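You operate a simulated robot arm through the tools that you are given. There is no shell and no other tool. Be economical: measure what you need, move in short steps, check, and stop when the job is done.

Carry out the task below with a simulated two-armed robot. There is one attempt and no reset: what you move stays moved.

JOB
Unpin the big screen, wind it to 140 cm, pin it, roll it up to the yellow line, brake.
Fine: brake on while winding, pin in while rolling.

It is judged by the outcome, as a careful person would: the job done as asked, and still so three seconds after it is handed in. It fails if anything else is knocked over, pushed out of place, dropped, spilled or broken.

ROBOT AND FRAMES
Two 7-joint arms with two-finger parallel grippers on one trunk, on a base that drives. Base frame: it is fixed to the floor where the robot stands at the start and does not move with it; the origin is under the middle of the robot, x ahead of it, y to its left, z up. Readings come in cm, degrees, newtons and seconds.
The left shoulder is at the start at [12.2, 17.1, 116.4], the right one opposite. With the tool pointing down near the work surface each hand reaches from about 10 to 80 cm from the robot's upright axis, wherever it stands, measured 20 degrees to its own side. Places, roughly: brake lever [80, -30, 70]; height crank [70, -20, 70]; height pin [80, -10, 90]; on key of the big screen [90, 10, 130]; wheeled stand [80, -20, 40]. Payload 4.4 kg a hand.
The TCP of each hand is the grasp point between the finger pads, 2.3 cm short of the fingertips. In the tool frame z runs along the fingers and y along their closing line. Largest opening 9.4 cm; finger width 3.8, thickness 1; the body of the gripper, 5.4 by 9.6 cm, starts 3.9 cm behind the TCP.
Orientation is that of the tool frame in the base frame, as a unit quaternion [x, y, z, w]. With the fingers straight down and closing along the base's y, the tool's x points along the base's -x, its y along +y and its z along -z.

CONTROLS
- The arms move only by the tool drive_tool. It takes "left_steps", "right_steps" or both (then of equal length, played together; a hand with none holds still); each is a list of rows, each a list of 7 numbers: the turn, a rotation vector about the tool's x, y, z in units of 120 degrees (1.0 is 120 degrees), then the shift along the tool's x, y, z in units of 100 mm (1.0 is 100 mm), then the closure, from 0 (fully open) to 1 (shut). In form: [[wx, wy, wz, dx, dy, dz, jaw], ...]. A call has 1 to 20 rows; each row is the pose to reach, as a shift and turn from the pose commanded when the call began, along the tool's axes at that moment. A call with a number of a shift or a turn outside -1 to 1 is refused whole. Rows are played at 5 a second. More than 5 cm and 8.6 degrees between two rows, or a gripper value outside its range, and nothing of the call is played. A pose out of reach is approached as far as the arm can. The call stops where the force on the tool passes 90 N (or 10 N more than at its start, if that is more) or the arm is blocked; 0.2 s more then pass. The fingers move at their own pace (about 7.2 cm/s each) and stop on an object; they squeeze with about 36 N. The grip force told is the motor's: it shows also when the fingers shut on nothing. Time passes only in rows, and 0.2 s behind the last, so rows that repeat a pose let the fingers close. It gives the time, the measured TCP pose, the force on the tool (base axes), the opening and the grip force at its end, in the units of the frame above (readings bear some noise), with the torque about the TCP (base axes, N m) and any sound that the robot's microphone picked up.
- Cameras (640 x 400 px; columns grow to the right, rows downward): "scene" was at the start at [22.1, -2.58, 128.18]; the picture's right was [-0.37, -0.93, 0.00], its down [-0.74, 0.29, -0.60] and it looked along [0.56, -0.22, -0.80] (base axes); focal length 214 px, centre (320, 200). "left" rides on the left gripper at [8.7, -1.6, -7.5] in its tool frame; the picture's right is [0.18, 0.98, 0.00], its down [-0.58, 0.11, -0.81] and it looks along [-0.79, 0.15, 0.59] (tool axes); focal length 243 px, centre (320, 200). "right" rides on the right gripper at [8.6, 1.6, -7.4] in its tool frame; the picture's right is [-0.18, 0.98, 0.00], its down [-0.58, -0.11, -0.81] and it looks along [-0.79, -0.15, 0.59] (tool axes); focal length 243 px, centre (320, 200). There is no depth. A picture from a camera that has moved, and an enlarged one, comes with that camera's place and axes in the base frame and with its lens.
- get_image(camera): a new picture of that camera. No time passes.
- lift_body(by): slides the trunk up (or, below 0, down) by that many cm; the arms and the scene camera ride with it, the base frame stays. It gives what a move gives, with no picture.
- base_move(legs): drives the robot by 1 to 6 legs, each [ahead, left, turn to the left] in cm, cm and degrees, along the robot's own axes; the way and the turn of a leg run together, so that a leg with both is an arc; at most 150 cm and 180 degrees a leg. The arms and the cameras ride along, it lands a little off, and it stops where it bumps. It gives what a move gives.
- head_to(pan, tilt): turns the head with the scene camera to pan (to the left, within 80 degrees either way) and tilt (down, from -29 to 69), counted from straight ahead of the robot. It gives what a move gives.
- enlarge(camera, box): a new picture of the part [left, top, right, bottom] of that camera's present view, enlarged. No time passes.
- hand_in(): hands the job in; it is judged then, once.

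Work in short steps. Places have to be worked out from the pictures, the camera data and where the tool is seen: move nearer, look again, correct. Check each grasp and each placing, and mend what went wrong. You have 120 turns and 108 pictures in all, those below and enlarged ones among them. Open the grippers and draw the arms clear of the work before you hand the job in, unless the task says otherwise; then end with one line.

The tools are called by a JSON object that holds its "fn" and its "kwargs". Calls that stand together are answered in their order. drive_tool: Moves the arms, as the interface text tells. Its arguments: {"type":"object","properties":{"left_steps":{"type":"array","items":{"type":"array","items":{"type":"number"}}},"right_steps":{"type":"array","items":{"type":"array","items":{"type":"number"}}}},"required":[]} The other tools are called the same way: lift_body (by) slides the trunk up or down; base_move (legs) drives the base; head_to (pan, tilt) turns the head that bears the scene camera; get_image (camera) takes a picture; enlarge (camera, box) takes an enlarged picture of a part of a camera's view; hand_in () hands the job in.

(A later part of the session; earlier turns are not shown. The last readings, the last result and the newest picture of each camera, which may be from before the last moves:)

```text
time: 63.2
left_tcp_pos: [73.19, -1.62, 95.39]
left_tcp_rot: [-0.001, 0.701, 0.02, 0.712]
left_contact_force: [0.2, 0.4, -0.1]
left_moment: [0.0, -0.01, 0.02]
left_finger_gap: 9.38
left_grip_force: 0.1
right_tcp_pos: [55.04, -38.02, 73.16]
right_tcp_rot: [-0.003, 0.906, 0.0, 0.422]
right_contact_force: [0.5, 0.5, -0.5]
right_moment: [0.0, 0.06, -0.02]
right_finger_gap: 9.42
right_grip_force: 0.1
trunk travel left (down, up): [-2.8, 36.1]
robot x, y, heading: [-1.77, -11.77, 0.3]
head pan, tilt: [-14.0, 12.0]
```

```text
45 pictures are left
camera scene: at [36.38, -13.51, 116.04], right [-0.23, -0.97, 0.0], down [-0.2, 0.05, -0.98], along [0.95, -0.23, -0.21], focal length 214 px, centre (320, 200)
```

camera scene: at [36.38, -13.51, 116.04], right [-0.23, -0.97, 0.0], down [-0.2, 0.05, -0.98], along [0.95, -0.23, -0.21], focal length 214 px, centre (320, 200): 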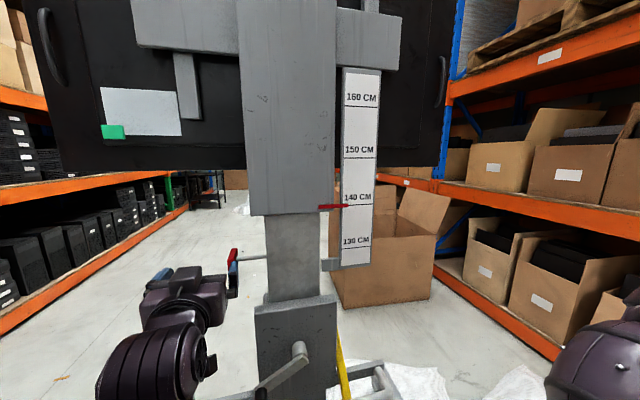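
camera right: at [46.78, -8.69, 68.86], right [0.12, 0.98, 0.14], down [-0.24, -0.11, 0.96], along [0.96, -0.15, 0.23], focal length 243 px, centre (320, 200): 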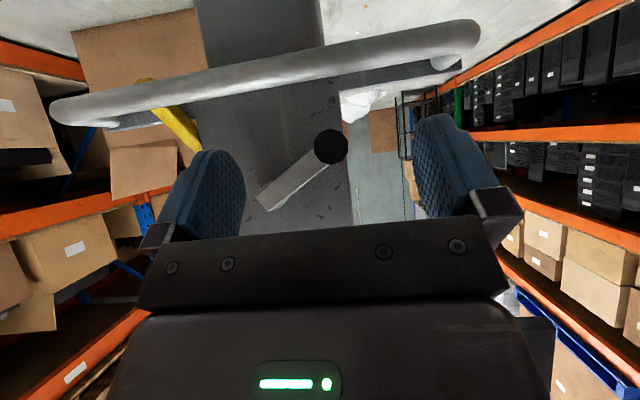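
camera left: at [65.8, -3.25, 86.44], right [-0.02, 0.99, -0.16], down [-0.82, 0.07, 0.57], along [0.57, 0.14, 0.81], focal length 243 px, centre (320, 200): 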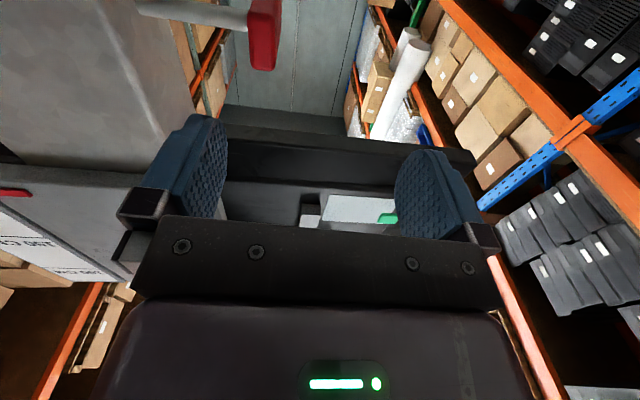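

Pinned with the pointer at 140. Zoom for confirmation, then I look at the brake lever and line.

{"fn": "enlarge", "kwargs": {"camera": "scene", "box": [220, 190, 380, 290]}}

{"fn": "head_to", "kwargs": {"pan": -25, "tilt": 45}}

{"fn": "enlarge", "kwargs": {"camera": "scene", "box": [180, 100, 420, 290]}}

```text
4.00 times, centred on (300, 240) of scene
camera zoom: at [36.38, -13.51, 116.04], right [-0.23, -0.97, 0.0], down [-0.2, 0.05, -0.98], along [0.95, -0.23, -0.21], focal length 858 px, centre (400, 40)
```

zoom: 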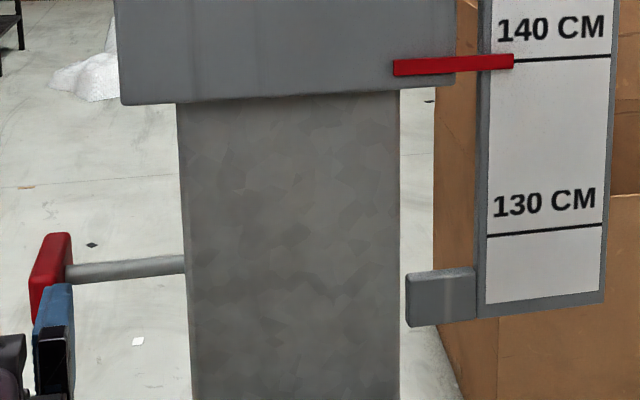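

```text
time: 64.2
left_tcp_pos: [73.03, -2.04, 94.9]
left_tcp_rot: [0.002, 0.704, 0.018, 0.71]
left_contact_force: [-0.7, 0.1, 1.0]
left_moment: [0.03, 0.02, -0.01]
left_finger_gap: 9.34
left_grip_force: 0.0
right_tcp_pos: [54.96, -38.08, 73.2]
right_tcp_rot: [-0.002, 0.907, 0.0, 0.422]
right_contact_force: [-0.6, 0.5, -1.1]
right_moment: [-0.04, -0.05, -0.01]
right_finger_gap: 9.43
right_grip_force: 0.1
trunk travel left (down, up): [-2.8, 36.1]
robot x, y, heading: [-1.62, -11.76, 0.7]
head pan, tilt: [-25.0, 45.0]
```

```text
2.11 times, centred on (300, 195) of scene
camera zoom: at [34.73, -14.7, 110.87], right [-0.41, -0.91, 0.0], down [-0.64, 0.29, -0.71], along [0.64, -0.29, -0.71], focal length 452 px, centre (362, 210)
```

zoom: 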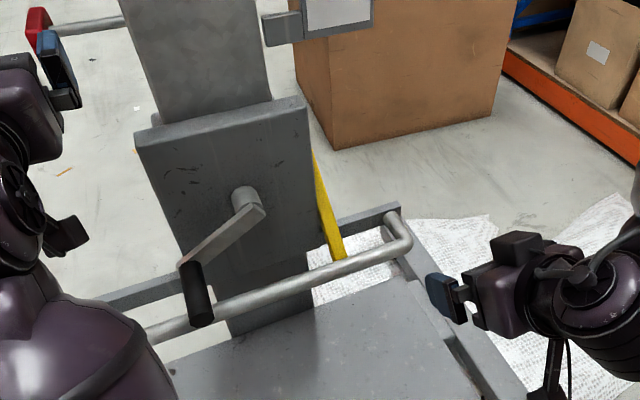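

Everything right so far. Next the brake: look at the yellow lever with the right hand camera.

{"fn": "get_image", "kwargs": {"camera": "right"}}

```text
42 pictures are left
camera right: at [43.78, -36.51, 71.42], right [0.11, 0.98, 0.14], down [-0.24, -0.11, 0.96], along [0.96, -0.14, 0.23], focal length 243 px, centre (320, 200)
```

right: 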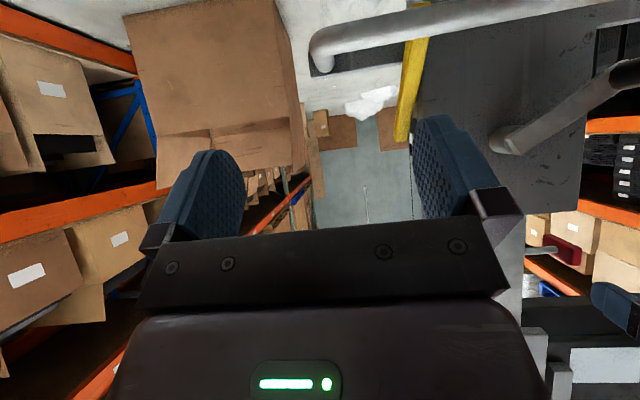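

Lever spans roughly (72,−28,60) to (81,−29,73). I now back the robot off to look at the floor for the yellow line and the whole stand.

{"fn": "base_move", "kwargs": {"legs": [[-40, 0, 0]]}}

{"fn": "head_to", "kwargs": {"pan": -45, "tilt": 50}}

{"fn": "get_image", "kwargs": {"camera": "scene"}}

{"fn": "head_to", "kwargs": {"pan": 15, "tilt": 55}}

{"fn": "get_image", "kwargs": {"camera": "scene"}}

```text
time: 66.7
left_tcp_pos: [32.47, -1.74, 94.93]
left_tcp_rot: [0.001, 0.703, 0.021, 0.711]
left_contact_force: [0.3, 0.0, 0.2]
left_moment: [0.0, 0.01, -0.02]
left_finger_gap: 9.41
left_grip_force: 0.0
right_tcp_pos: [14.93, -38.16, 73.21]
right_tcp_rot: [-0.007, 0.907, 0.002, 0.422]
right_contact_force: [-0.3, 0.7, 0.2]
right_moment: [0.0, -0.03, 0.04]
right_finger_gap: 9.4
right_grip_force: 0.0
trunk travel left (down, up): [-2.8, 36.1]
robot x, y, heading: [-42.38, -11.98, 1.3]
head pan, tilt: [-25.0, 45.0]
```

```text
time: 67.5
left_tcp_pos: [32.66, -1.54, 95.01]
left_tcp_rot: [0.001, 0.702, 0.026, 0.711]
left_contact_force: [0.3, 0.4, 0.3]
left_moment: [0.02, 0.03, 0.01]
left_finger_gap: 9.4
left_grip_force: 0.0
right_tcp_pos: [14.83, -38.11, 73.09]
right_tcp_rot: [-0.006, 0.907, 0.001, 0.422]
right_contact_force: [0.0, 0.3, 0.1]
right_moment: [0.02, 0.01, 0.01]
right_finger_gap: 9.4
right_grip_force: 0.1
trunk travel left (down, up): [-2.8, 36.1]
robot x, y, heading: [-42.04, -12.28, 1.2]
head pan, tilt: [-45.0, 50.0]
```

```text
41 pictures are left
camera scene: at [-7.54, -16.93, 110.17], right [-0.69, -0.72, 0.0], down [-0.55, 0.53, -0.64], along [0.46, -0.45, -0.77], focal length 214 px, centre (320, 200)
```

scene: 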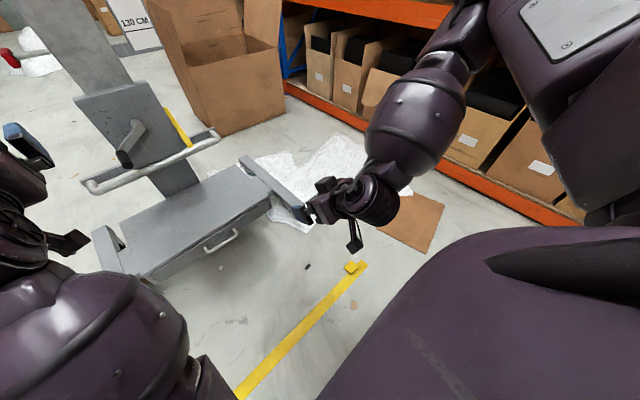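

```text
time: 68.8
left_tcp_pos: [32.63, -1.63, 94.97]
left_tcp_rot: [0.002, 0.702, 0.026, 0.711]
left_contact_force: [0.6, 0.5, 0.5]
left_moment: [-0.01, 0.0, 0.0]
left_finger_gap: 9.4
left_grip_force: 0.1
right_tcp_pos: [14.83, -38.13, 73.15]
right_tcp_rot: [-0.006, 0.907, 0.002, 0.422]
right_contact_force: [0.3, 0.0, -0.5]
right_moment: [-0.03, 0.0, 0.0]
right_finger_gap: 9.42
right_grip_force: 0.1
trunk travel left (down, up): [-2.8, 36.1]
robot x, y, heading: [-42.21, -12.31, 1.2]
head pan, tilt: [15.0, 55.0]
```

```text
40 pictures are left
camera scene: at [-6.15, -9.6, 109.52], right [0.27, -0.96, 0.0], down [-0.79, -0.23, -0.57], along [0.55, 0.16, -0.82], focal length 214 px, centre (320, 200)
```

scene: 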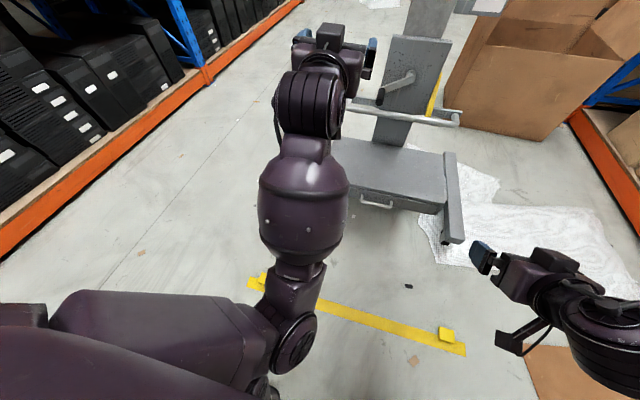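

The yellow line lies at x≈10, from y 31 to −68, with small yellow blocks at (14,26) and (14,−61); the stand's feet end at x≈55, so it must come ~40 cm towards −x. I zoom on the lever, feet and a block.

{"fn": "head_to", "kwargs": {"pan": -8, "tilt": 40}}

{"fn": "get_image", "kwargs": {"camera": "scene"}}

{"fn": "enlarge", "kwargs": {"camera": "scene", "box": [270, 90, 430, 190]}}

{"fn": "enlarge", "kwargs": {"camera": "scene", "box": [240, 180, 480, 330]}}

```text
time: 69.7
left_tcp_pos: [32.52, -1.62, 94.94]
left_tcp_rot: [0.0, 0.703, 0.026, 0.711]
left_contact_force: [0.3, 1.0, -0.5]
left_moment: [-0.01, -0.01, -0.01]
left_finger_gap: 9.41
left_grip_force: 0.2
right_tcp_pos: [14.86, -38.17, 73.17]
right_tcp_rot: [-0.007, 0.906, 0.002, 0.423]
right_contact_force: [0.5, -0.3, 0.2]
right_moment: [0.01, -0.02, 0.04]
right_finger_gap: 9.42
right_grip_force: 0.0
trunk travel left (down, up): [-2.8, 36.1]
robot x, y, heading: [-42.26, -12.03, 0.9]
head pan, tilt: [-8.0, 40.0]
```

```text
39 pictures are left
camera scene: at [-4.65, -12.61, 111.58], right [-0.12, -0.99, 0.0], down [-0.64, 0.08, -0.77], along [0.76, -0.09, -0.64], focal length 214 px, centre (320, 200)
```

scene: 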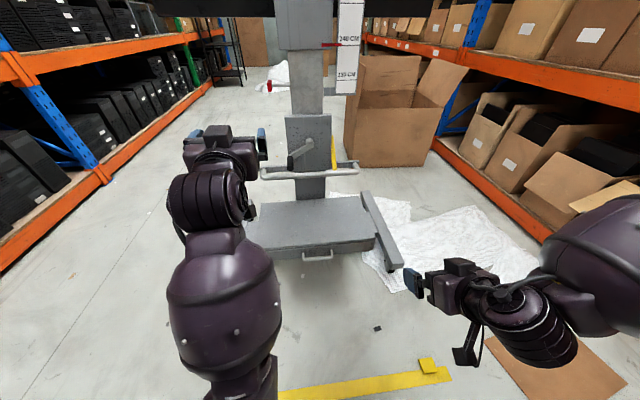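

```text
4.00 times, centred on (350, 140) of scene
camera zoom: at [-4.65, -12.61, 111.58], right [-0.12, -0.99, 0.0], down [-0.64, 0.08, -0.77], along [0.76, -0.09, -0.64], focal length 858 px, centre (200, 440)
```

zoom: 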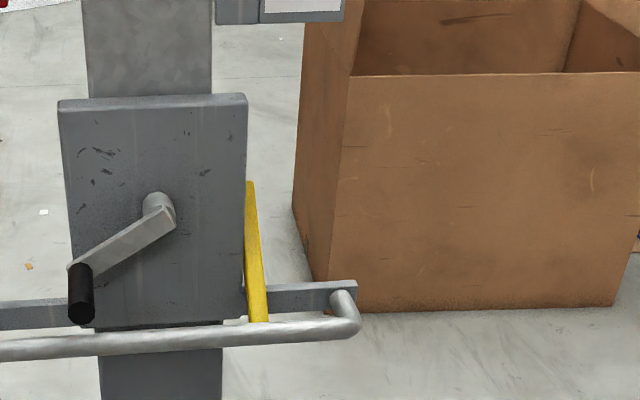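

```text
2.67 times, centred on (360, 255) of scene
camera zoom: at [-4.65, -12.61, 111.58], right [-0.12, -0.99, 0.0], down [-0.64, 0.08, -0.77], along [0.76, -0.09, -0.64], focal length 572 px, centre (213, 53)
```

zoom: 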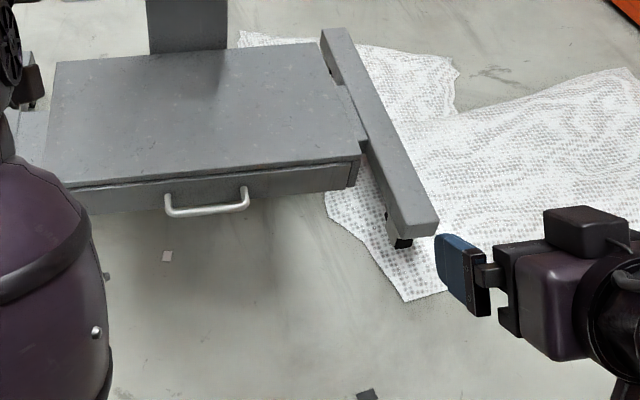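

Before grabbing the handle I turn both hands to point straight down (pitch), away from anything.

{"fn": "drive_tool", "kwargs": {"left_steps": [[0, 0.07, 0, 0, 0.05, 0, 0], [0, 0.14, 0, 0, 0.1, 0, 0], [0, 0.21, 0, 0, 0.15, 0, 0], [0, 0.28, 0, 0, 0.2, 0, 0], [0, 0.35, 0, 0, 0.25, 0, 0], [0, 0.42, 0, 0, 0.3, 0, 0], [0, 0.49, 0, 0, 0.35, 0, 0], [0, 0.56, 0, 0, 0.4, 0, 0], [0, 0.63, 0, 0, 0.4, 0, 0], [0, 0.7, 0, 0, 0.4, 0, 0], [0, 0.75, 0, 0, 0.4, 0, 0]], "right_steps": [[0, 0.04, 0, -0.1, 0, 0, 0], [0, 0.08, 0, -0.2, 0, 0, 0], [0, 0.12, 0, -0.3, 0, 0, 0], [0, 0.16, 0, -0.3, 0, 0, 0], [0, 0.2, 0, -0.3, 0, 0, 0], [0, 0.24, 0, -0.3, 0, 0, 0], [0, 0.28, 0, -0.3, 0, 0, 0], [0, 0.32, 0, -0.3, 0, 0, 0], [0, 0.36, 0, -0.3, 0, 0, 0], [0, 0.39, 0, -0.3, 0, 0, 0], [0, 0.417, 0, -0.3, 0, 0, 0]]}}

{"fn": "drive_tool", "kwargs": {"left_steps": [[0, 0, 0.07, 0, 0, 0, 0], [0, 0, 0.14, 0, 0, 0, 0], [0, 0, 0.21, 0, 0, 0, 0], [0, 0, 0.28, 0, 0, 0, 0], [0, 0, 0.35, 0, 0, 0, 0], [0, 0, 0.42, 0, 0, 0, 0], [0, 0, 0.49, 0, 0, 0, 0], [0, 0, 0.56, 0, 0, 0, 0], [0, 0, 0.63, 0, 0, 0, 0], [0, 0, 0.7, 0, 0, 0, 0], [0, 0, 0.75, 0, 0, 0, 0]], "right_steps": [[0, 0, -0.07, 0, 0, 0, 0], [0, 0, -0.14, 0, 0, 0, 0], [0, 0, -0.21, 0, 0, 0, 0], [0, 0, -0.28, 0, 0, 0, 0], [0, 0, -0.35, 0, 0, 0, 0], [0, 0, -0.42, 0, 0, 0, 0], [0, 0, -0.49, 0, 0, 0, 0], [0, 0, -0.56, 0, 0, 0, 0], [0, 0, -0.63, 0, 0, 0, 0], [0, 0, -0.7, 0, 0, 0, 0], [0, 0, -0.75, 0, 0, 0, 0]]}}

{"fn": "get_image", "kwargs": {"camera": "scene"}}

```text
time: 71.4
left_tcp_pos: [33.21, 11.52, 94.01]
left_tcp_rot: [-0.076, 0.956, 0.112, 0.259]
left_contact_force: [0.2, -0.8, -0.6]
left_moment: [0.0, 0.01, -0.01]
left_finger_gap: 9.38
left_grip_force: 0.0
left hand out of reach, approached as far as the arm can: row 8
right_tcp_pos: [16.74, -38.07, 75.28]
right_tcp_rot: [-0.007, 0.991, 0.001, 0.135]
right_contact_force: [0.1, -0.1, -0.1]
right_moment: [0.03, -0.01, 0.0]
right_finger_gap: 9.39
right_grip_force: 0.0
trunk travel left (down, up): [-2.8, 36.1]
robot x, y, heading: [-42.47, -12.4, 1.0]
head pan, tilt: [-8.0, 40.0]
stopped in row 8 (left hand): the arm was blocked; the commanded pose is now the measured one
```

```text
time: 73.8
left_tcp_pos: [33.2, 11.48, 94.03]
left_tcp_rot: [0.622, 0.73, 0.263, 0.102]
left_contact_force: [0.6, -0.8, 0.5]
left_moment: [0.01, 0.0, 0.02]
left_finger_gap: 9.41
left_grip_force: 0.1
right_tcp_pos: [16.68, -38.14, 75.49]
right_tcp_rot: [0.707, -0.694, 0.095, -0.095]
right_contact_force: [0.8, 0.0, -0.5]
right_moment: [-0.02, -0.04, 0.02]
right_finger_gap: 9.37
right_grip_force: 0.1
trunk travel left (down, up): [-2.8, 36.1]
robot x, y, heading: [-42.39, -12.58, 0.9]
head pan, tilt: [-8.0, 40.0]
```

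```text
36 pictures are left
camera scene: at [-4.65, -12.6, 111.59], right [-0.12, -0.99, 0.0], down [-0.64, 0.08, -0.77], along [0.76, -0.09, -0.64], focal length 214 px, centre (320, 200)
```

scene: 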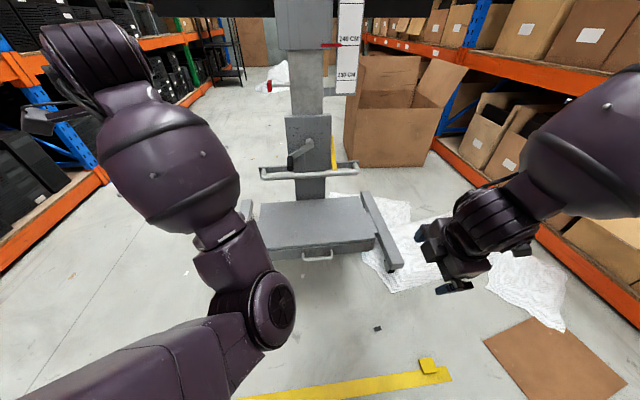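

Left arm got contorted; I'll pull with the right hand alone at the tube's middle. I draw the left hand back and up, and pitch the right hand to ~45°.

{"fn": "drive_tool", "kwargs": {"left_steps": [[0, 0, 0, 0.07, -0.15, -0.22, 0], [0, 0, 0, 0.14, -0.3, -0.45, 0], [0, 0, 0, 0.22, -0.45, -0.67, 0], [0, 0, 0, 0.29, -0.6, -0.9, 0]], "right_steps": [[0.065, 0, 0, 0, 0, 0, 0], [0.13, 0, 0, 0, 0, 0, 0], [0.19, 0, 0, 0, 0, 0, 0], [0.25, 0, 0, 0, 0, 0, 0]]}}

{"fn": "get_image", "kwargs": {"camera": "scene"}}

```text
time: 74.6
left_tcp_pos: [25.88, 18.04, 96.37]
left_tcp_rot: [0.577, 0.758, 0.303, 0.034]
left_contact_force: [0.0, 0.3, 0.2]
left_moment: [-0.01, -0.03, 0.0]
left_finger_gap: 9.39
left_grip_force: 0.2
right_tcp_pos: [16.66, -38.05, 75.47]
right_tcp_rot: [0.677, -0.667, 0.219, -0.221]
right_contact_force: [-1.4, 0.3, 0.5]
right_moment: [0.0, 0.02, 0.02]
right_finger_gap: 9.42
right_grip_force: 0.1
trunk travel left (down, up): [-2.8, 36.1]
robot x, y, heading: [-42.13, -12.32, 1.0]
head pan, tilt: [-8.0, 40.0]
stopped in row 3 (left hand): the arm was blocked; the commanded pose is now the measured one
```

```text
35 pictures are left
camera scene: at [-4.63, -12.57, 111.58], right [-0.12, -0.99, 0.0], down [-0.64, 0.08, -0.77], along [0.76, -0.09, -0.64], focal length 214 px, centre (320, 200)
```

scene: 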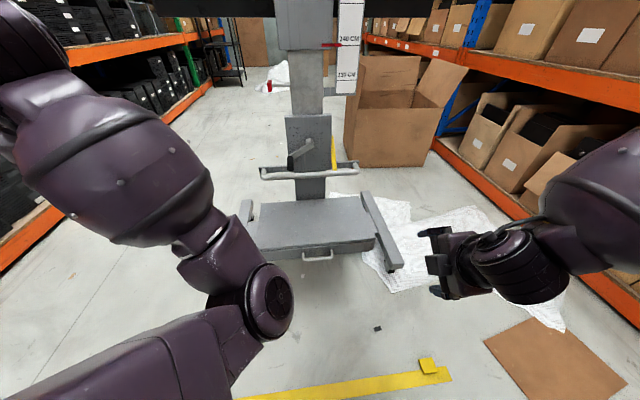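

Right hand is at 54° pitch, fine. I move the left hand back and outward so that it is clear of the stand.

{"fn": "drive_tool", "kwargs": {"left_steps": [[0, 0, 0, 0.2, -0.22, 0.12, 0], [0, 0, 0, 0.4, -0.43, 0.25, 0], [0, 0, 0, 0.6, -0.65, 0.38, 0], [0, 0, 0, 0.8, -0.86, 0.5, 0]]}}

{"fn": "base_move", "kwargs": {"legs": [[0, 14, -1], [34, 0, 0]]}}

{"fn": "get_image", "kwargs": {"camera": "scene"}}

```text
time: 75.6
left_tcp_pos: [17.99, 25.87, 90.52]
left_tcp_rot: [0.578, 0.754, 0.31, 0.034]
left_contact_force: [-0.7, -0.1, 0.2]
left_moment: [-0.02, 0.01, 0.01]
left_finger_gap: 9.41
left_grip_force: 0.0
right_tcp_pos: [16.61, -38.13, 75.28]
right_tcp_rot: [0.677, -0.667, 0.219, -0.22]
right_contact_force: [1.0, 0.0, -0.2]
right_moment: [-0.01, 0.01, 0.0]
right_finger_gap: 9.41
right_grip_force: 0.1
trunk travel left (down, up): [-2.8, 36.1]
robot x, y, heading: [-42.6, -12.4, 1.1]
head pan, tilt: [-8.0, 40.0]
```

```text
time: 79.3
left_tcp_pos: [52.85, 38.66, 90.37]
left_tcp_rot: [0.582, 0.752, 0.306, 0.038]
left_contact_force: [0.6, 0.5, 0.1]
left_moment: [0.0, -0.02, 0.0]
left_finger_gap: 9.41
left_grip_force: 0.1
right_tcp_pos: [50.34, -25.52, 75.29]
right_tcp_rot: [-0.67, 0.674, -0.221, 0.218]
right_contact_force: [-0.3, -0.3, -0.5]
right_moment: [0.0, -0.01, 0.0]
right_finger_gap: 9.42
right_grip_force: 0.1
trunk travel left (down, up): [-2.8, 36.1]
robot x, y, heading: [-8.24, 1.65, -0.2]
head pan, tilt: [-8.0, 40.0]
```

```text
34 pictures are left
camera scene: at [29.58, 0.46, 111.57], right [-0.14, -0.99, 0.0], down [-0.64, 0.09, -0.77], along [0.76, -0.11, -0.64], focal length 214 px, centre (320, 200)
```

scene: 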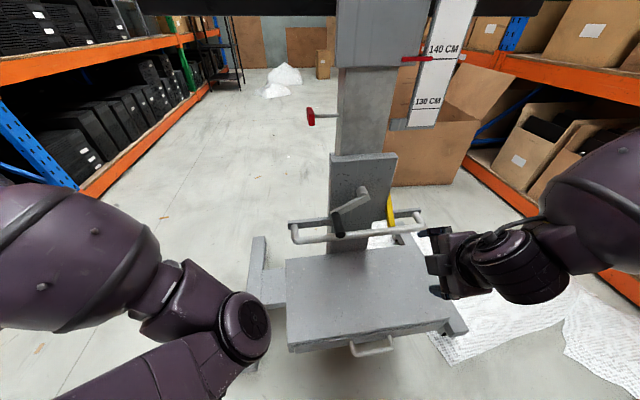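

Tube fixed at x≈72.2, z≈62.2. I move the base a little forward and left for reach.

{"fn": "base_move", "kwargs": {"legs": [[8, 4, 0]]}}

{"fn": "get_image", "kwargs": {"camera": "right"}}

```text
time: 80.4
left_tcp_pos: [60.94, 42.63, 90.51]
left_tcp_rot: [0.582, 0.752, 0.308, 0.036]
left_contact_force: [-0.1, 0.0, -1.0]
left_moment: [-0.01, 0.0, 0.01]
left_finger_gap: 9.39
left_grip_force: 0.1
right_tcp_pos: [58.3, -21.57, 75.38]
right_tcp_rot: [-0.67, 0.674, -0.222, 0.217]
right_contact_force: [0.4, -0.2, 0.4]
right_moment: [-0.01, 0.02, -0.02]
right_finger_gap: 9.39
right_grip_force: 0.0
trunk travel left (down, up): [-2.8, 36.1]
robot x, y, heading: [-0.39, 5.64, -0.3]
head pan, tilt: [-8.0, 40.0]
```

```text
33 pictures are left
camera right: at [52.58, -30.15, 80.53], right [-0.79, 0.19, -0.58], down [-0.38, 0.59, 0.71], along [0.47, 0.79, -0.39], focal length 243 px, centre (320, 200)
```

right: 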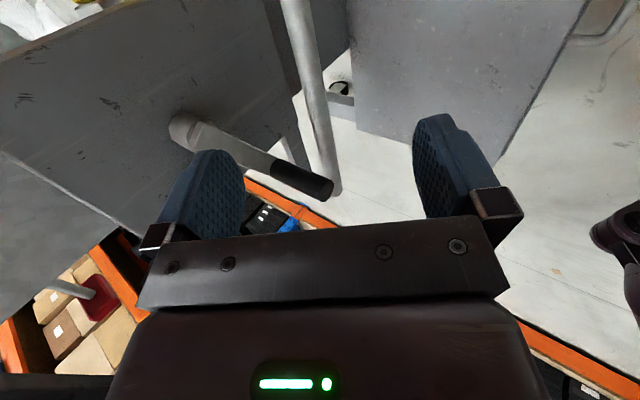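

The tube is ahead along the finger direction. I advance 10 cm, then look.

{"fn": "drive_tool", "kwargs": {"right_steps": [[0, 0, 0, 0, -0.1, 0.35, 0], [0, 0, 0, -0.03, -0.22, 0.7, 0], [0, 0, 0, -0.05, -0.34, 1.0, 0]]}}

{"fn": "get_image", "kwargs": {"camera": "right"}}

{"fn": "enlarge", "kwargs": {"camera": "scene", "box": [300, 140, 460, 260]}}

```text
time: 81.2
left_tcp_pos: [60.81, 42.63, 90.51]
left_tcp_rot: [0.582, 0.752, 0.308, 0.037]
left_contact_force: [-0.7, 0.9, -0.1]
left_moment: [-0.02, -0.03, -0.03]
left_finger_gap: 9.42
left_grip_force: 0.1
right_tcp_pos: [66.83, -21.08, 69.57]
right_tcp_rot: [-0.671, 0.674, -0.22, 0.217]
right_contact_force: [-0.6, -0.7, -1.5]
right_moment: [0.01, 0.05, -0.01]
right_finger_gap: 9.36
right_grip_force: 0.0
trunk travel left (down, up): [-2.8, 36.1]
robot x, y, heading: [-0.4, 5.17, -0.6]
head pan, tilt: [-8.0, 40.0]
```

```text
32 pictures are left
camera right: at [61.18, -29.59, 74.87], right [-0.79, 0.19, -0.58], down [-0.38, 0.59, 0.71], along [0.47, 0.79, -0.39], focal length 243 px, centre (320, 200)
```

right: 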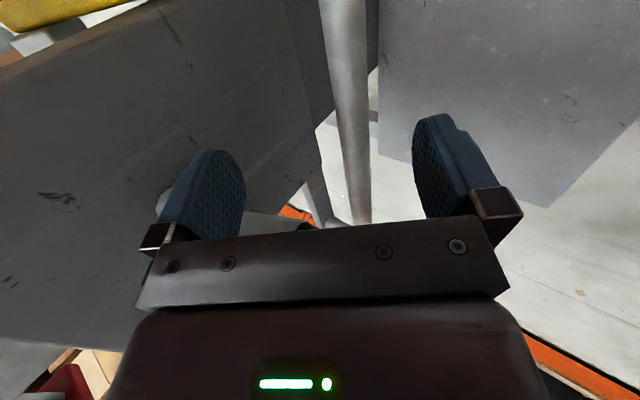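

```text
3.33 times, centred on (380, 200) of scene
camera zoom: at [37.5, 4.35, 111.56], right [-0.14, -0.99, 0.0], down [-0.64, 0.09, -0.77], along [0.76, -0.11, -0.64], focal length 715 px, centre (120, 200)
```

zoom: 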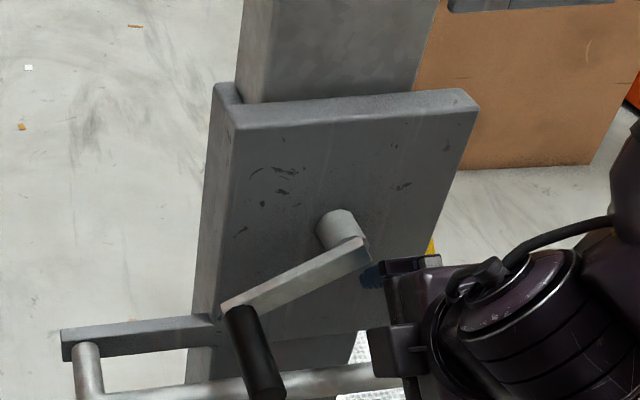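

Re-fit: tube at (70.6, z 62.2). I partly close the fingers (to ~6.5 cm), sidestep clear of the hub and descend onto the tube.

{"fn": "drive_tool", "kwargs": {"right_steps": [[0, 0, 0, 0.19, 0, 0, 0.3], [0, 0, 0, 0.19, 0.06, 0.2, 0.3], [0, 0, 0, 0.19, 0.1, 0.45, 0.3], [0, 0, 0, 0.19, 0.12, 0.65, 0.3], [0, 0, 0, 0.19, 0.12, 0.84, 0.3]]}}

{"fn": "get_image", "kwargs": {"camera": "right"}}

```text
time: 82.4
left_tcp_pos: [60.91, 42.71, 90.52]
left_tcp_rot: [0.582, 0.752, 0.308, 0.036]
left_contact_force: [0.7, -0.5, -0.3]
left_moment: [0.0, 0.01, 0.04]
left_finger_gap: 9.38
left_grip_force: 0.0
right_tcp_pos: [70.76, -23.15, 61.73]
right_tcp_rot: [-0.67, 0.675, -0.22, 0.218]
right_contact_force: [0.1, 0.7, -0.7]
right_moment: [0.0, 0.01, 0.04]
right_finger_gap: 6.59
right_grip_force: 0.1
trunk travel left (down, up): [-2.8, 36.1]
robot x, y, heading: [0.01, 5.61, -0.5]
head pan, tilt: [-8.0, 40.0]
```

```text
30 pictures are left
camera right: at [65.11, -31.75, 66.95], right [-0.79, 0.19, -0.58], down [-0.38, 0.59, 0.71], along [0.47, 0.79, -0.39], focal length 243 px, centre (320, 200)
```

right: 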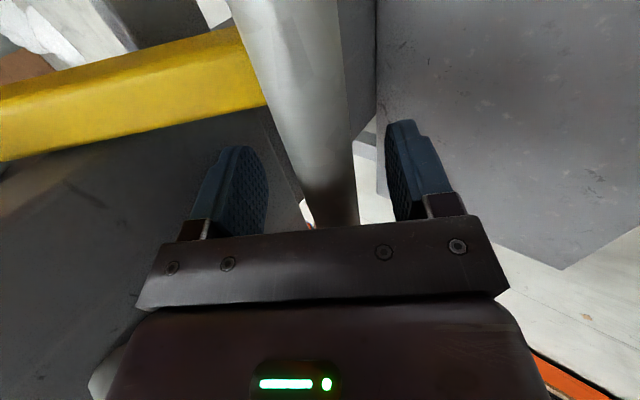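

The tube lies between the fingers. Close and test a gentle pull of 2 cm.

{"fn": "drive_tool", "kwargs": {"right_steps": [[0, 0, 0, 0, 0, 0, 0.7], [0, 0, 0, 0, 0, 0, 1], [0, 0, 0, 0, 0, 0, 1], [0, 0, 0, 0, 0, 0, 1]]}}

{"fn": "drive_tool", "kwargs": {"right_steps": [[0, 0, 0, 0, 0.08, -0.06, 1], [0, 0, 0, 0, 0.16, -0.12, 1], [0, 0, 0, 0, 0.16, -0.12, 1]]}}

{"fn": "get_image", "kwargs": {"camera": "scene"}}

```text
time: 83.4
left_tcp_pos: [60.9, 42.57, 90.32]
left_tcp_rot: [0.582, 0.752, 0.306, 0.036]
left_contact_force: [-0.2, -0.9, 0.7]
left_moment: [0.03, 0.0, -0.03]
left_finger_gap: 9.39
left_grip_force: 0.1
right_tcp_pos: [70.71, -23.21, 61.44]
right_tcp_rot: [-0.671, 0.674, -0.22, 0.216]
right_contact_force: [-9.6, 4.8, -22.8]
right_moment: [0.17, -0.05, 0.53]
right_finger_gap: 2.37
right_grip_force: 44.7
trunk travel left (down, up): [-2.8, 36.1]
robot x, y, heading: [-0.11, 5.63, -0.2]
head pan, tilt: [-8.0, 40.0]
```

```text
time: 84.2
left_tcp_pos: [61.16, 42.68, 90.42]
left_tcp_rot: [0.582, 0.753, 0.306, 0.038]
left_contact_force: [0.3, 0.2, -0.3]
left_moment: [0.01, 0.01, 0.03]
left_finger_gap: 9.38
left_grip_force: 0.1
right_tcp_pos: [69.97, -23.14, 62.18]
right_tcp_rot: [-0.667, 0.674, -0.227, 0.222]
right_contact_force: [56.3, -1.6, -7.4]
right_moment: [-0.4, 0.13, 0.79]
right_finger_gap: 2.38
right_grip_force: 44.4
trunk travel left (down, up): [-2.8, 36.1]
robot x, y, heading: [-0.22, 5.51, -0.3]
head pan, tilt: [-8.0, 40.0]
```

```text
29 pictures are left
camera scene: at [37.79, 4.34, 111.56], right [-0.14, -0.99, 0.0], down [-0.64, 0.09, -0.76], along [0.76, -0.11, -0.65], focal length 214 px, centre (320, 200)
```

scene: 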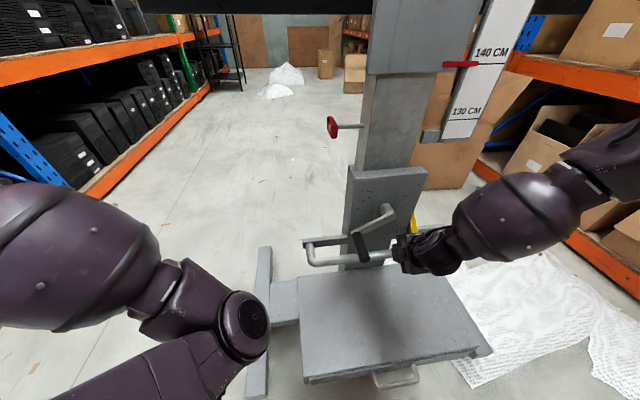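

56 N pull and it didn't move: the brake is on. I relax, release the tube, and back off to look at the lever.

{"fn": "drive_tool", "kwargs": {"right_steps": [[0, 0, 0, 0, -0.12, 0.08, 1], [0, 0, 0, 0, -0.12, 0.08, 0.7], [0, 0, 0, 0, -0.12, 0.08, 0.3], [0, 0, 0, 0, -0.12, 0.08, 0.3], [0, 0, 0, 0, -0.1, -0.3, 0.3], [0, 0, 0, 0, -0.05, -0.7, 0.3], [0, 0, 0, 0.4, 0, -0.9, 0.2], [0, 0, 0, 0.8, 0, -1.0, 0]]}}

{"fn": "get_image", "kwargs": {"camera": "right"}}

{"fn": "enlarge", "kwargs": {"camera": "scene", "box": [340, 150, 480, 290]}}

```text
time: 86.0
left_tcp_pos: [60.7, 42.58, 90.63]
left_tcp_rot: [0.582, 0.752, 0.307, 0.036]
left_contact_force: [-0.4, -0.5, 0.4]
left_moment: [0.01, 0.03, 0.02]
left_finger_gap: 9.41
left_grip_force: 0.0
right_tcp_pos: [63.03, -31.02, 69.89]
right_tcp_rot: [-0.67, 0.674, -0.221, 0.219]
right_contact_force: [0.6, -0.9, -0.4]
right_moment: [-0.02, 0.03, 0.0]
right_finger_gap: 9.41
right_grip_force: 0.1
trunk travel left (down, up): [-2.8, 36.1]
robot x, y, heading: [-0.43, 5.06, -0.3]
head pan, tilt: [-8.0, 40.0]
```

```text
28 pictures are left
camera right: at [57.31, -39.54, 75.01], right [-0.79, 0.19, -0.58], down [-0.39, 0.59, 0.71], along [0.47, 0.79, -0.39], focal length 243 px, centre (320, 200)
```

right: 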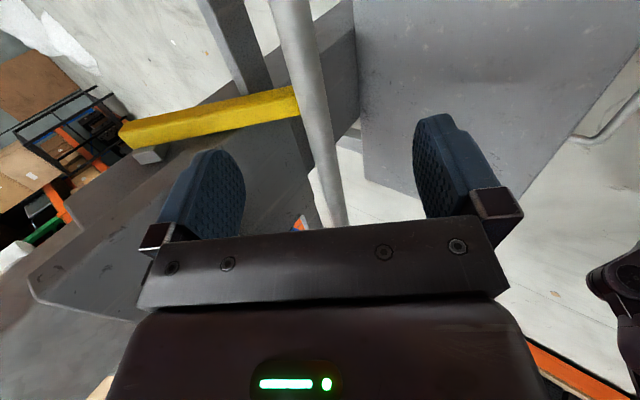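

```text
2.86 times, centred on (410, 220) of scene
camera zoom: at [37.43, 4.32, 111.61], right [-0.14, -0.99, 0.0], down [-0.64, 0.09, -0.77], along [0.76, -0.11, -0.64], focal length 613 px, centre (63, 143)
```

zoom: 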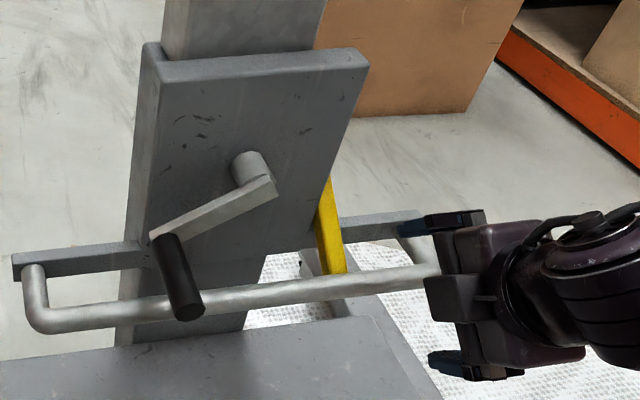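

The lever is hinged at its upper far end (small bracket) and its free end reaches the tube. I close the fingers, set them over the lever's lower part, and try pressing it down gently.

{"fn": "drive_tool", "kwargs": {"right_steps": [[0, 0, 0, 0, -0.2, 0.1, 1], [0, 0, 0, -0.05, -0.4, 0.3, 1], [0, 0, 0, -0.1, -0.595, 0.47, 1], [0, 0, 0, -0.1, -0.595, 0.47, 1]]}}

{"fn": "get_image", "kwargs": {"camera": "right"}}

```text
time: 87.0
left_tcp_pos: [60.83, 42.67, 90.42]
left_tcp_rot: [0.582, 0.752, 0.308, 0.037]
left_contact_force: [0.5, 0.2, -0.1]
left_moment: [0.0, 0.0, -0.01]
left_finger_gap: 9.38
left_grip_force: 0.1
right_tcp_pos: [70.42, -30.31, 69.45]
right_tcp_rot: [-0.67, 0.674, -0.221, 0.218]
right_contact_force: [0.8, -0.3, 0.2]
right_moment: [0.01, 0.0, 0.01]
right_finger_gap: 0.0
right_grip_force: 36.0
trunk travel left (down, up): [-2.8, 36.1]
robot x, y, heading: [-0.18, 5.57, 0.2]
head pan, tilt: [-8.0, 40.0]
```

```text
26 pictures are left
camera right: at [64.68, -38.79, 74.62], right [-0.79, 0.19, -0.58], down [-0.38, 0.59, 0.71], along [0.47, 0.79, -0.39], focal length 243 px, centre (320, 200)
```

right: 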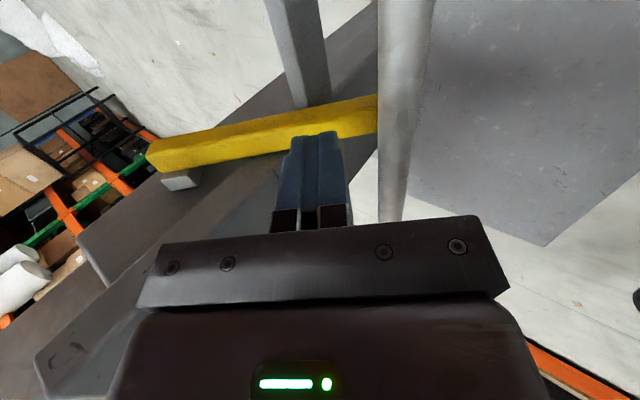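

Fingers are right above the lever. Advance along the fingers 6 cm.

{"fn": "drive_tool", "kwargs": {"right_steps": [[0, 0, 0, 0, 0, 0.15, 1], [0, 0, 0, 0, 0, 0.3, 1], [0, 0, 0, 0, 0, 0.4, 1], [0, 0, 0, 0, 0, 0.5, 1], [0, 0, 0, 0, 0, 0.6, 1]]}}

{"fn": "get_image", "kwargs": {"camera": "right"}}

```text
time: 88.2
left_tcp_pos: [60.22, 42.56, 91.24]
left_tcp_rot: [0.582, 0.75, 0.311, 0.043]
left_contact_force: [-0.3, -0.1, 1.2]
left_moment: [-0.04, -0.01, 0.0]
left_finger_gap: 9.4
left_grip_force: 0.1
right_tcp_pos: [73.17, -30.38, 66.53]
right_tcp_rot: [-0.667, 0.674, -0.225, 0.224]
right_contact_force: [-45.1, -2.7, 69.1]
right_moment: [0.79, -0.71, 0.73]
right_finger_gap: 0.0
right_grip_force: 36.3
trunk travel left (down, up): [-2.8, 36.1]
robot x, y, heading: [-0.38, 5.28, -0.4]
head pan, tilt: [-8.0, 40.0]
stopped in row 5 (right hand): the force on the tool passed its limit at 101 N (the readings are from after the stop); the commanded pose is now the measured one
```

```text
25 pictures are left
camera right: at [67.31, -38.88, 71.48], right [-0.78, 0.19, -0.59], down [-0.39, 0.58, 0.71], along [0.48, 0.79, -0.38], focal length 243 px, centre (320, 200)
```

right: 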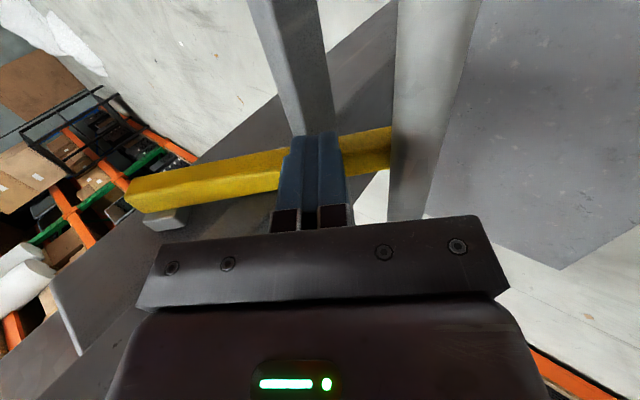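

Blocked firmly downward, so "down" is brake on; to free it the lever must be lifted. I retreat and roll the hand 90° so the fingers close along y to pinch the lever's free end.

{"fn": "drive_tool", "kwargs": {"right_steps": [[0, 0, 0, 0.05, 0, -0.3, 1], [0, 0, 0, 0.05, 0, -0.6, 0.5], [0, 0, 0.05, 0.05, 0, -0.9, 0], [0, 0, 0.12, 0.05, 0, -1, 0], [0, 0, 0.19, 0.05, 0, -1, 0], [0, 0, 0.26, 0.05, 0, -1, 0], [0, 0, 0.33, 0.05, 0, -1, 0], [0, 0, 0.4, 0.05, 0, -1, 0], [0, 0, 0.47, 0.05, 0, -1, 0], [0, 0, 0.54, 0.05, 0, -1, 0], [0, 0, 0.61, 0.05, 0, -1, 0], [0, 0, 0.68, 0.05, 0, -1, 0], [0, 0, 0.75, 0.05, 0, -1, 0]]}}

{"fn": "get_image", "kwargs": {"camera": "right"}}

```text
time: 91.0
left_tcp_pos: [60.8, 42.5, 90.49]
left_tcp_rot: [0.583, 0.752, 0.307, 0.037]
left_contact_force: [0.2, -0.4, -0.6]
left_moment: [-0.03, -0.02, 0.01]
left_finger_gap: 9.4
left_grip_force: 0.1
right_tcp_pos: [67.66, -30.95, 73.23]
right_tcp_rot: [0.005, 0.951, -0.001, 0.31]
right_contact_force: [0.3, 0.0, -0.1]
right_moment: [0.05, 0.0, 0.02]
right_finger_gap: 9.38
right_grip_force: 0.1
trunk travel left (down, up): [-2.8, 36.1]
robot x, y, heading: [-0.24, 5.38, -0.3]
head pan, tilt: [-8.0, 40.0]
```

```text
24 pictures are left
camera right: at [56.31, -29.08, 74.24], right [0.16, 0.98, 0.11], down [-0.01, -0.11, 0.99], along [0.99, -0.16, -0.01], focal length 243 px, centre (320, 200)
```

right: 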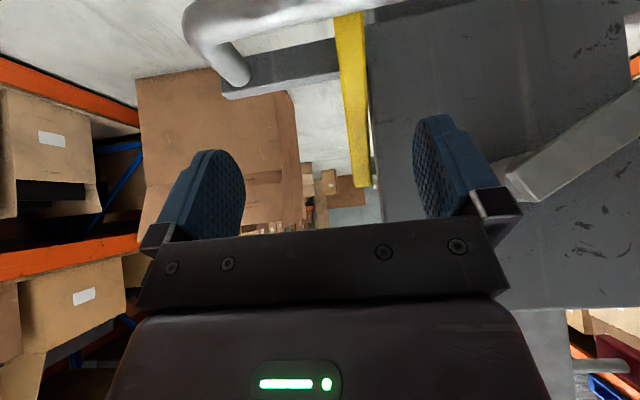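

Lever seen clearly: free end ≈ (72.6, −28.4, 62). I line up and descend over it along the fingers, then pinch.

{"fn": "drive_tool", "kwargs": {"right_steps": [[0, 0, 0, 0.06, 0.245, 0.1, 0], [0, 0, 0, 0.063, 0.245, 0.4, 0], [0, 0, 0, 0.063, 0.245, 0.7, 0], [0, 0, 0, 0.063, 0.245, 0.97, 0], [0, 0, 0, 0.063, 0.245, 0.97, 0.5], [0, 0, 0, 0.063, 0.245, 0.97, 1], [0, 0, 0, 0.063, 0.245, 0.97, 1], [0, 0, 0, 0.063, 0.245, 0.97, 1]]}}

{"fn": "get_image", "kwargs": {"camera": "right"}}

```text
time: 92.8
left_tcp_pos: [60.77, 42.53, 90.47]
left_tcp_rot: [0.583, 0.751, 0.307, 0.038]
left_contact_force: [-0.4, 0.8, 0.0]
left_moment: [-0.04, 0.0, -0.01]
left_finger_gap: 9.4
left_grip_force: 0.0
right_tcp_pos: [72.63, -28.43, 64.71]
right_tcp_rot: [0.004, 0.951, -0.002, 0.309]
right_contact_force: [3.0, -5.3, -0.8]
right_moment: [-0.67, 0.19, 1.15]
right_finger_gap: 1.95
right_grip_force: 45.2
trunk travel left (down, up): [-2.8, 36.1]
robot x, y, heading: [-0.47, 5.53, -0.4]
head pan, tilt: [-8.0, 40.0]
```

```text
23 pictures are left
camera right: at [61.32, -26.76, 65.74], right [0.16, 0.98, 0.11], down [-0.01, -0.11, 0.99], along [0.99, -0.16, -0.01], focal length 243 px, centre (320, 200)
```

right: 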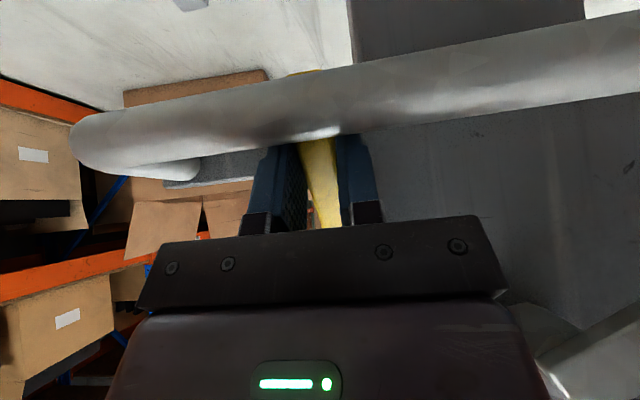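

Lever pinched (1.95 cm). Its end goes below the tube, so I test lifting it along the arc gently.

{"fn": "drive_tool", "kwargs": {"right_steps": [[0, 0, 0, 0.02, 0, -0.1, 1], [0, 0, 0, 0.03, 0, -0.2, 1], [0, 0, 0, 0.04, 0, -0.3, 1], [0, 0, 0, 0.04, 0, -0.4, 1]]}}

{"fn": "get_image", "kwargs": {"camera": "right"}}

```text
time: 93.8
left_tcp_pos: [60.89, 42.47, 90.38]
left_tcp_rot: [0.584, 0.751, 0.307, 0.038]
left_contact_force: [-0.2, -0.4, 0.8]
left_moment: [-0.05, 0.0, 0.03]
left_finger_gap: 9.42
left_grip_force: 0.1
right_tcp_pos: [70.32, -28.56, 67.94]
right_tcp_rot: [0.004, 0.951, -0.002, 0.31]
right_contact_force: [5.6, -10.7, -6.1]
right_moment: [-0.79, 0.84, 1.46]
right_finger_gap: 1.93
right_grip_force: 45.0
trunk travel left (down, up): [-2.8, 36.1]
robot x, y, heading: [-0.18, 5.16, -0.3]
head pan, tilt: [-8.0, 40.0]
```

```text
22 pictures are left
camera right: at [58.99, -26.74, 69.03], right [0.16, 0.98, 0.11], down [-0.01, -0.11, 0.99], along [0.99, -0.16, -0.01], focal length 243 px, centre (320, 200)
```

right: 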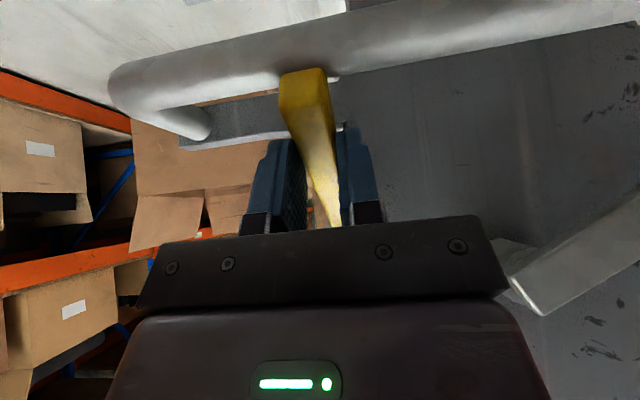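

It lifts easily. I continue along the arc until it stops.

{"fn": "drive_tool", "kwargs": {"right_steps": [[0, 0, 0, -0.029, 0, -0.164, 1], [0, 0, 0, -0.078, 0, -0.322, 1], [0, 0, 0, -0.148, 0, -0.473, 1], [0, 0, 0, -0.237, 0, -0.614, 1], [0, 0, 0, -0.344, 0, -0.742, 1], [0, 0, 0, -0.466, 0, -0.855, 1]]}}

{"fn": "get_image", "kwargs": {"camera": "right"}}

{"fn": "enlarge", "kwargs": {"camera": "scene", "box": [340, 150, 480, 290]}}

```text
time: 95.2
left_tcp_pos: [60.78, 42.3, 90.81]
left_tcp_rot: [0.582, 0.751, 0.308, 0.039]
left_contact_force: [-0.3, 0.3, 0.8]
left_moment: [-0.01, -0.01, -0.01]
left_finger_gap: 9.39
left_grip_force: 0.0
right_tcp_pos: [68.91, -28.43, 78.17]
right_tcp_rot: [0.006, 0.95, -0.001, 0.313]
right_contact_force: [-0.8, 0.2, 0.0]
right_moment: [0.01, -0.01, 0.02]
right_finger_gap: 0.01
right_grip_force: 42.2
trunk travel left (down, up): [-2.8, 36.1]
robot x, y, heading: [-0.12, 5.35, -0.5]
head pan, tilt: [-8.0, 40.0]
```

```text
21 pictures are left
camera right: at [57.58, -26.59, 79.2], right [0.16, 0.98, 0.11], down [-0.01, -0.11, 0.99], along [0.99, -0.16, 0.0], focal length 243 px, centre (320, 200)
```

right: 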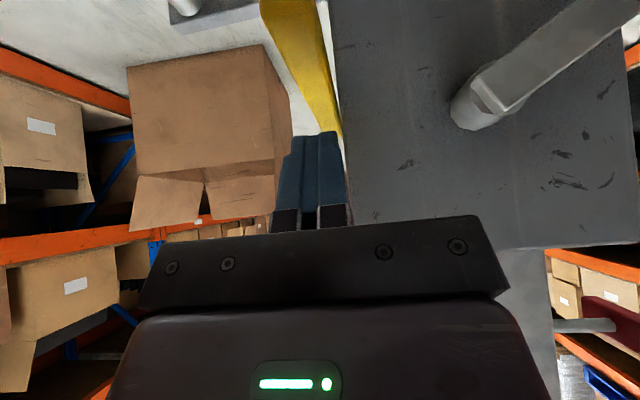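

```text
2.86 times, centred on (410, 220) of scene
camera zoom: at [37.2, 4.2, 111.76], right [-0.15, -0.99, 0.0], down [-0.64, 0.09, -0.77], along [0.76, -0.11, -0.64], focal length 613 px, centre (63, 143)
```

zoom: 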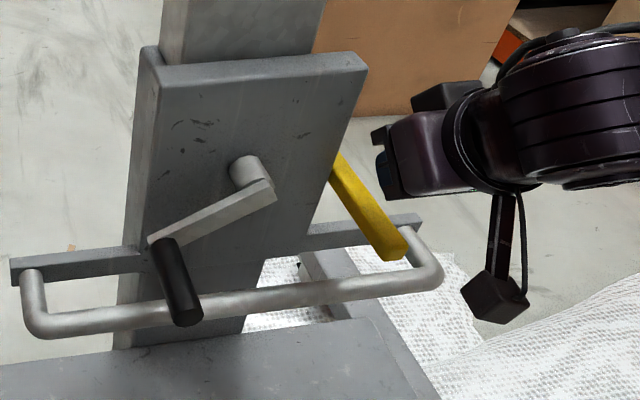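

The lever is now raised about level (free end ≈ (67,−28.7,72)). I retreat and roll the hand back for gripping the tube again.

{"fn": "drive_tool", "kwargs": {"right_steps": [[0, 0, 0, 0.2, 0, -0.3, 1], [0, 0, -0.05, 0.5, 0.2, -0.45, 0.3], [0, 0, -0.12, 0.88, 0.4, -0.56, 0.3], [0, 0, -0.19, 0.88, 0.54, -0.56, 0.3], [0, 0, -0.26, 0.88, 0.54, -0.56, 0.3], [0, 0, -0.33, 0.88, 0.54, -0.56, 0.3], [0, 0, -0.4, 0.88, 0.54, -0.56, 0.3], [0, 0, -0.47, 0.88, 0.54, -0.56, 0.3], [0, 0, -0.54, 0.88, 0.54, -0.56, 0.3], [0, 0, -0.61, 0.88, 0.54, -0.56, 0.3], [0, 0, -0.68, 0.88, 0.54, -0.56, 0.3], [0, 0, -0.75, 0.88, 0.54, -0.56, 0.3]]}}

{"fn": "get_image", "kwargs": {"camera": "right"}}

```text
time: 97.8
left_tcp_pos: [60.87, 42.42, 90.46]
left_tcp_rot: [0.583, 0.751, 0.308, 0.038]
left_contact_force: [-0.8, 0.6, 1.0]
left_moment: [-0.04, -0.02, 0.03]
left_finger_gap: 9.38
left_grip_force: 0.0
right_tcp_pos: [58.6, -22.93, 77.02]
right_tcp_rot: [-0.67, 0.675, -0.219, 0.216]
right_contact_force: [0.1, -0.3, -0.6]
right_moment: [0.04, 0.01, -0.04]
right_finger_gap: 6.58
right_grip_force: 0.0
trunk travel left (down, up): [-2.8, 36.1]
robot x, y, heading: [-0.22, 5.44, -0.1]
head pan, tilt: [-8.0, 40.0]
```

```text
19 pictures are left
camera right: at [52.84, -31.51, 82.17], right [-0.79, 0.19, -0.58], down [-0.38, 0.59, 0.72], along [0.47, 0.79, -0.39], focal length 243 px, centre (320, 200)
```

right: 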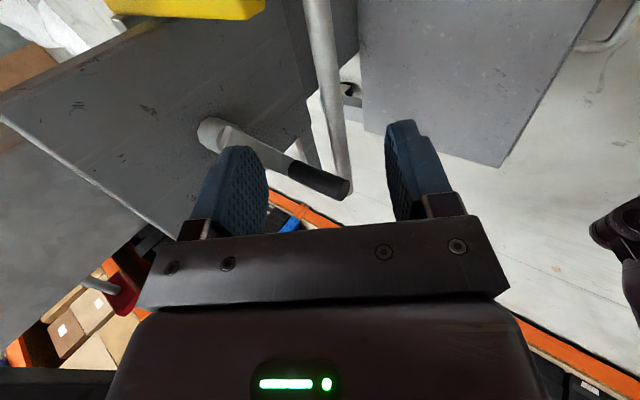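

Same relation as before. Advance in two moves onto the tube.

{"fn": "drive_tool", "kwargs": {"right_steps": [[0, 0, 0, 0, -0.05, 0.35, 0.3], [0, 0, 0, 0, -0.1, 0.7, 0.3], [0, 0, 0, 0, -0.1, 1.0, 0.3]]}}

{"fn": "drive_tool", "kwargs": {"right_steps": [[0, 0, 0, 0, 0.01, 0.3, 0.3], [0, 0, 0, 0, 0.02, 0.6, 0.3], [0, 0, 0, 0, 0.02, 0.94, 0.3], [0, 0, 0, 0, 0.02, 0.94, 0.7], [0, 0, 0, 0, 0.02, 0.94, 1], [0, 0, 0, 0, 0.02, 0.94, 1], [0, 0, 0, 0, 0.02, 0.94, 1]]}}

{"fn": "drive_tool", "kwargs": {"right_steps": [[0, 0, 0, 0, 0.08, -0.06, 1], [0, 0, 0, 0, 0.16, -0.12, 1], [0, 0, 0, 0, 0.16, -0.12, 1]]}}

```text
time: 98.6
left_tcp_pos: [60.93, 42.44, 90.34]
left_tcp_rot: [0.584, 0.75, 0.307, 0.037]
left_contact_force: [-0.8, -0.6, 0.4]
left_moment: [-0.01, 0.01, 0.01]
left_finger_gap: 9.37
left_grip_force: 0.0
right_tcp_pos: [65.28, -22.98, 69.21]
right_tcp_rot: [-0.67, 0.675, -0.219, 0.217]
right_contact_force: [1.0, 0.5, 0.5]
right_moment: [0.02, -0.05, 0.04]
right_finger_gap: 6.57
right_grip_force: 0.1
trunk travel left (down, up): [-2.8, 36.1]
robot x, y, heading: [-0.05, 5.36, -0.2]
head pan, tilt: [-8.0, 40.0]
```

```text
time: 100.2
left_tcp_pos: [61.05, 42.37, 90.26]
left_tcp_rot: [0.583, 0.752, 0.307, 0.036]
left_contact_force: [-0.4, 0.3, -0.1]
left_moment: [0.0, 0.01, 0.0]
left_finger_gap: 9.4
left_grip_force: 0.1
right_tcp_pos: [70.63, -23.16, 61.28]
right_tcp_rot: [-0.671, 0.676, -0.216, 0.216]
right_contact_force: [-4.6, 6.4, -42.0]
right_moment: [-0.24, -0.39, 1.15]
right_finger_gap: 2.38
right_grip_force: 45.2
trunk travel left (down, up): [-2.8, 36.1]
robot x, y, heading: [-0.33, 5.54, -0.0]
head pan, tilt: [-8.0, 40.0]
```

```text
time: 101.0
left_tcp_pos: [60.85, 42.43, 90.55]
left_tcp_rot: [0.583, 0.751, 0.307, 0.038]
left_contact_force: [-0.2, 0.3, 0.4]
left_moment: [0.01, 0.01, -0.01]
left_finger_gap: 9.39
left_grip_force: 0.1
right_tcp_pos: [68.44, -23.29, 61.74]
right_tcp_rot: [-0.669, 0.676, -0.219, 0.217]
right_contact_force: [-10.6, -3.2, -18.0]
right_moment: [-1.37, 0.23, 1.05]
right_finger_gap: 2.39
right_grip_force: 44.5
trunk travel left (down, up): [-2.8, 36.1]
robot x, y, heading: [-0.16, 5.52, -0.3]
head pan, tilt: [-8.0, 40.0]
```

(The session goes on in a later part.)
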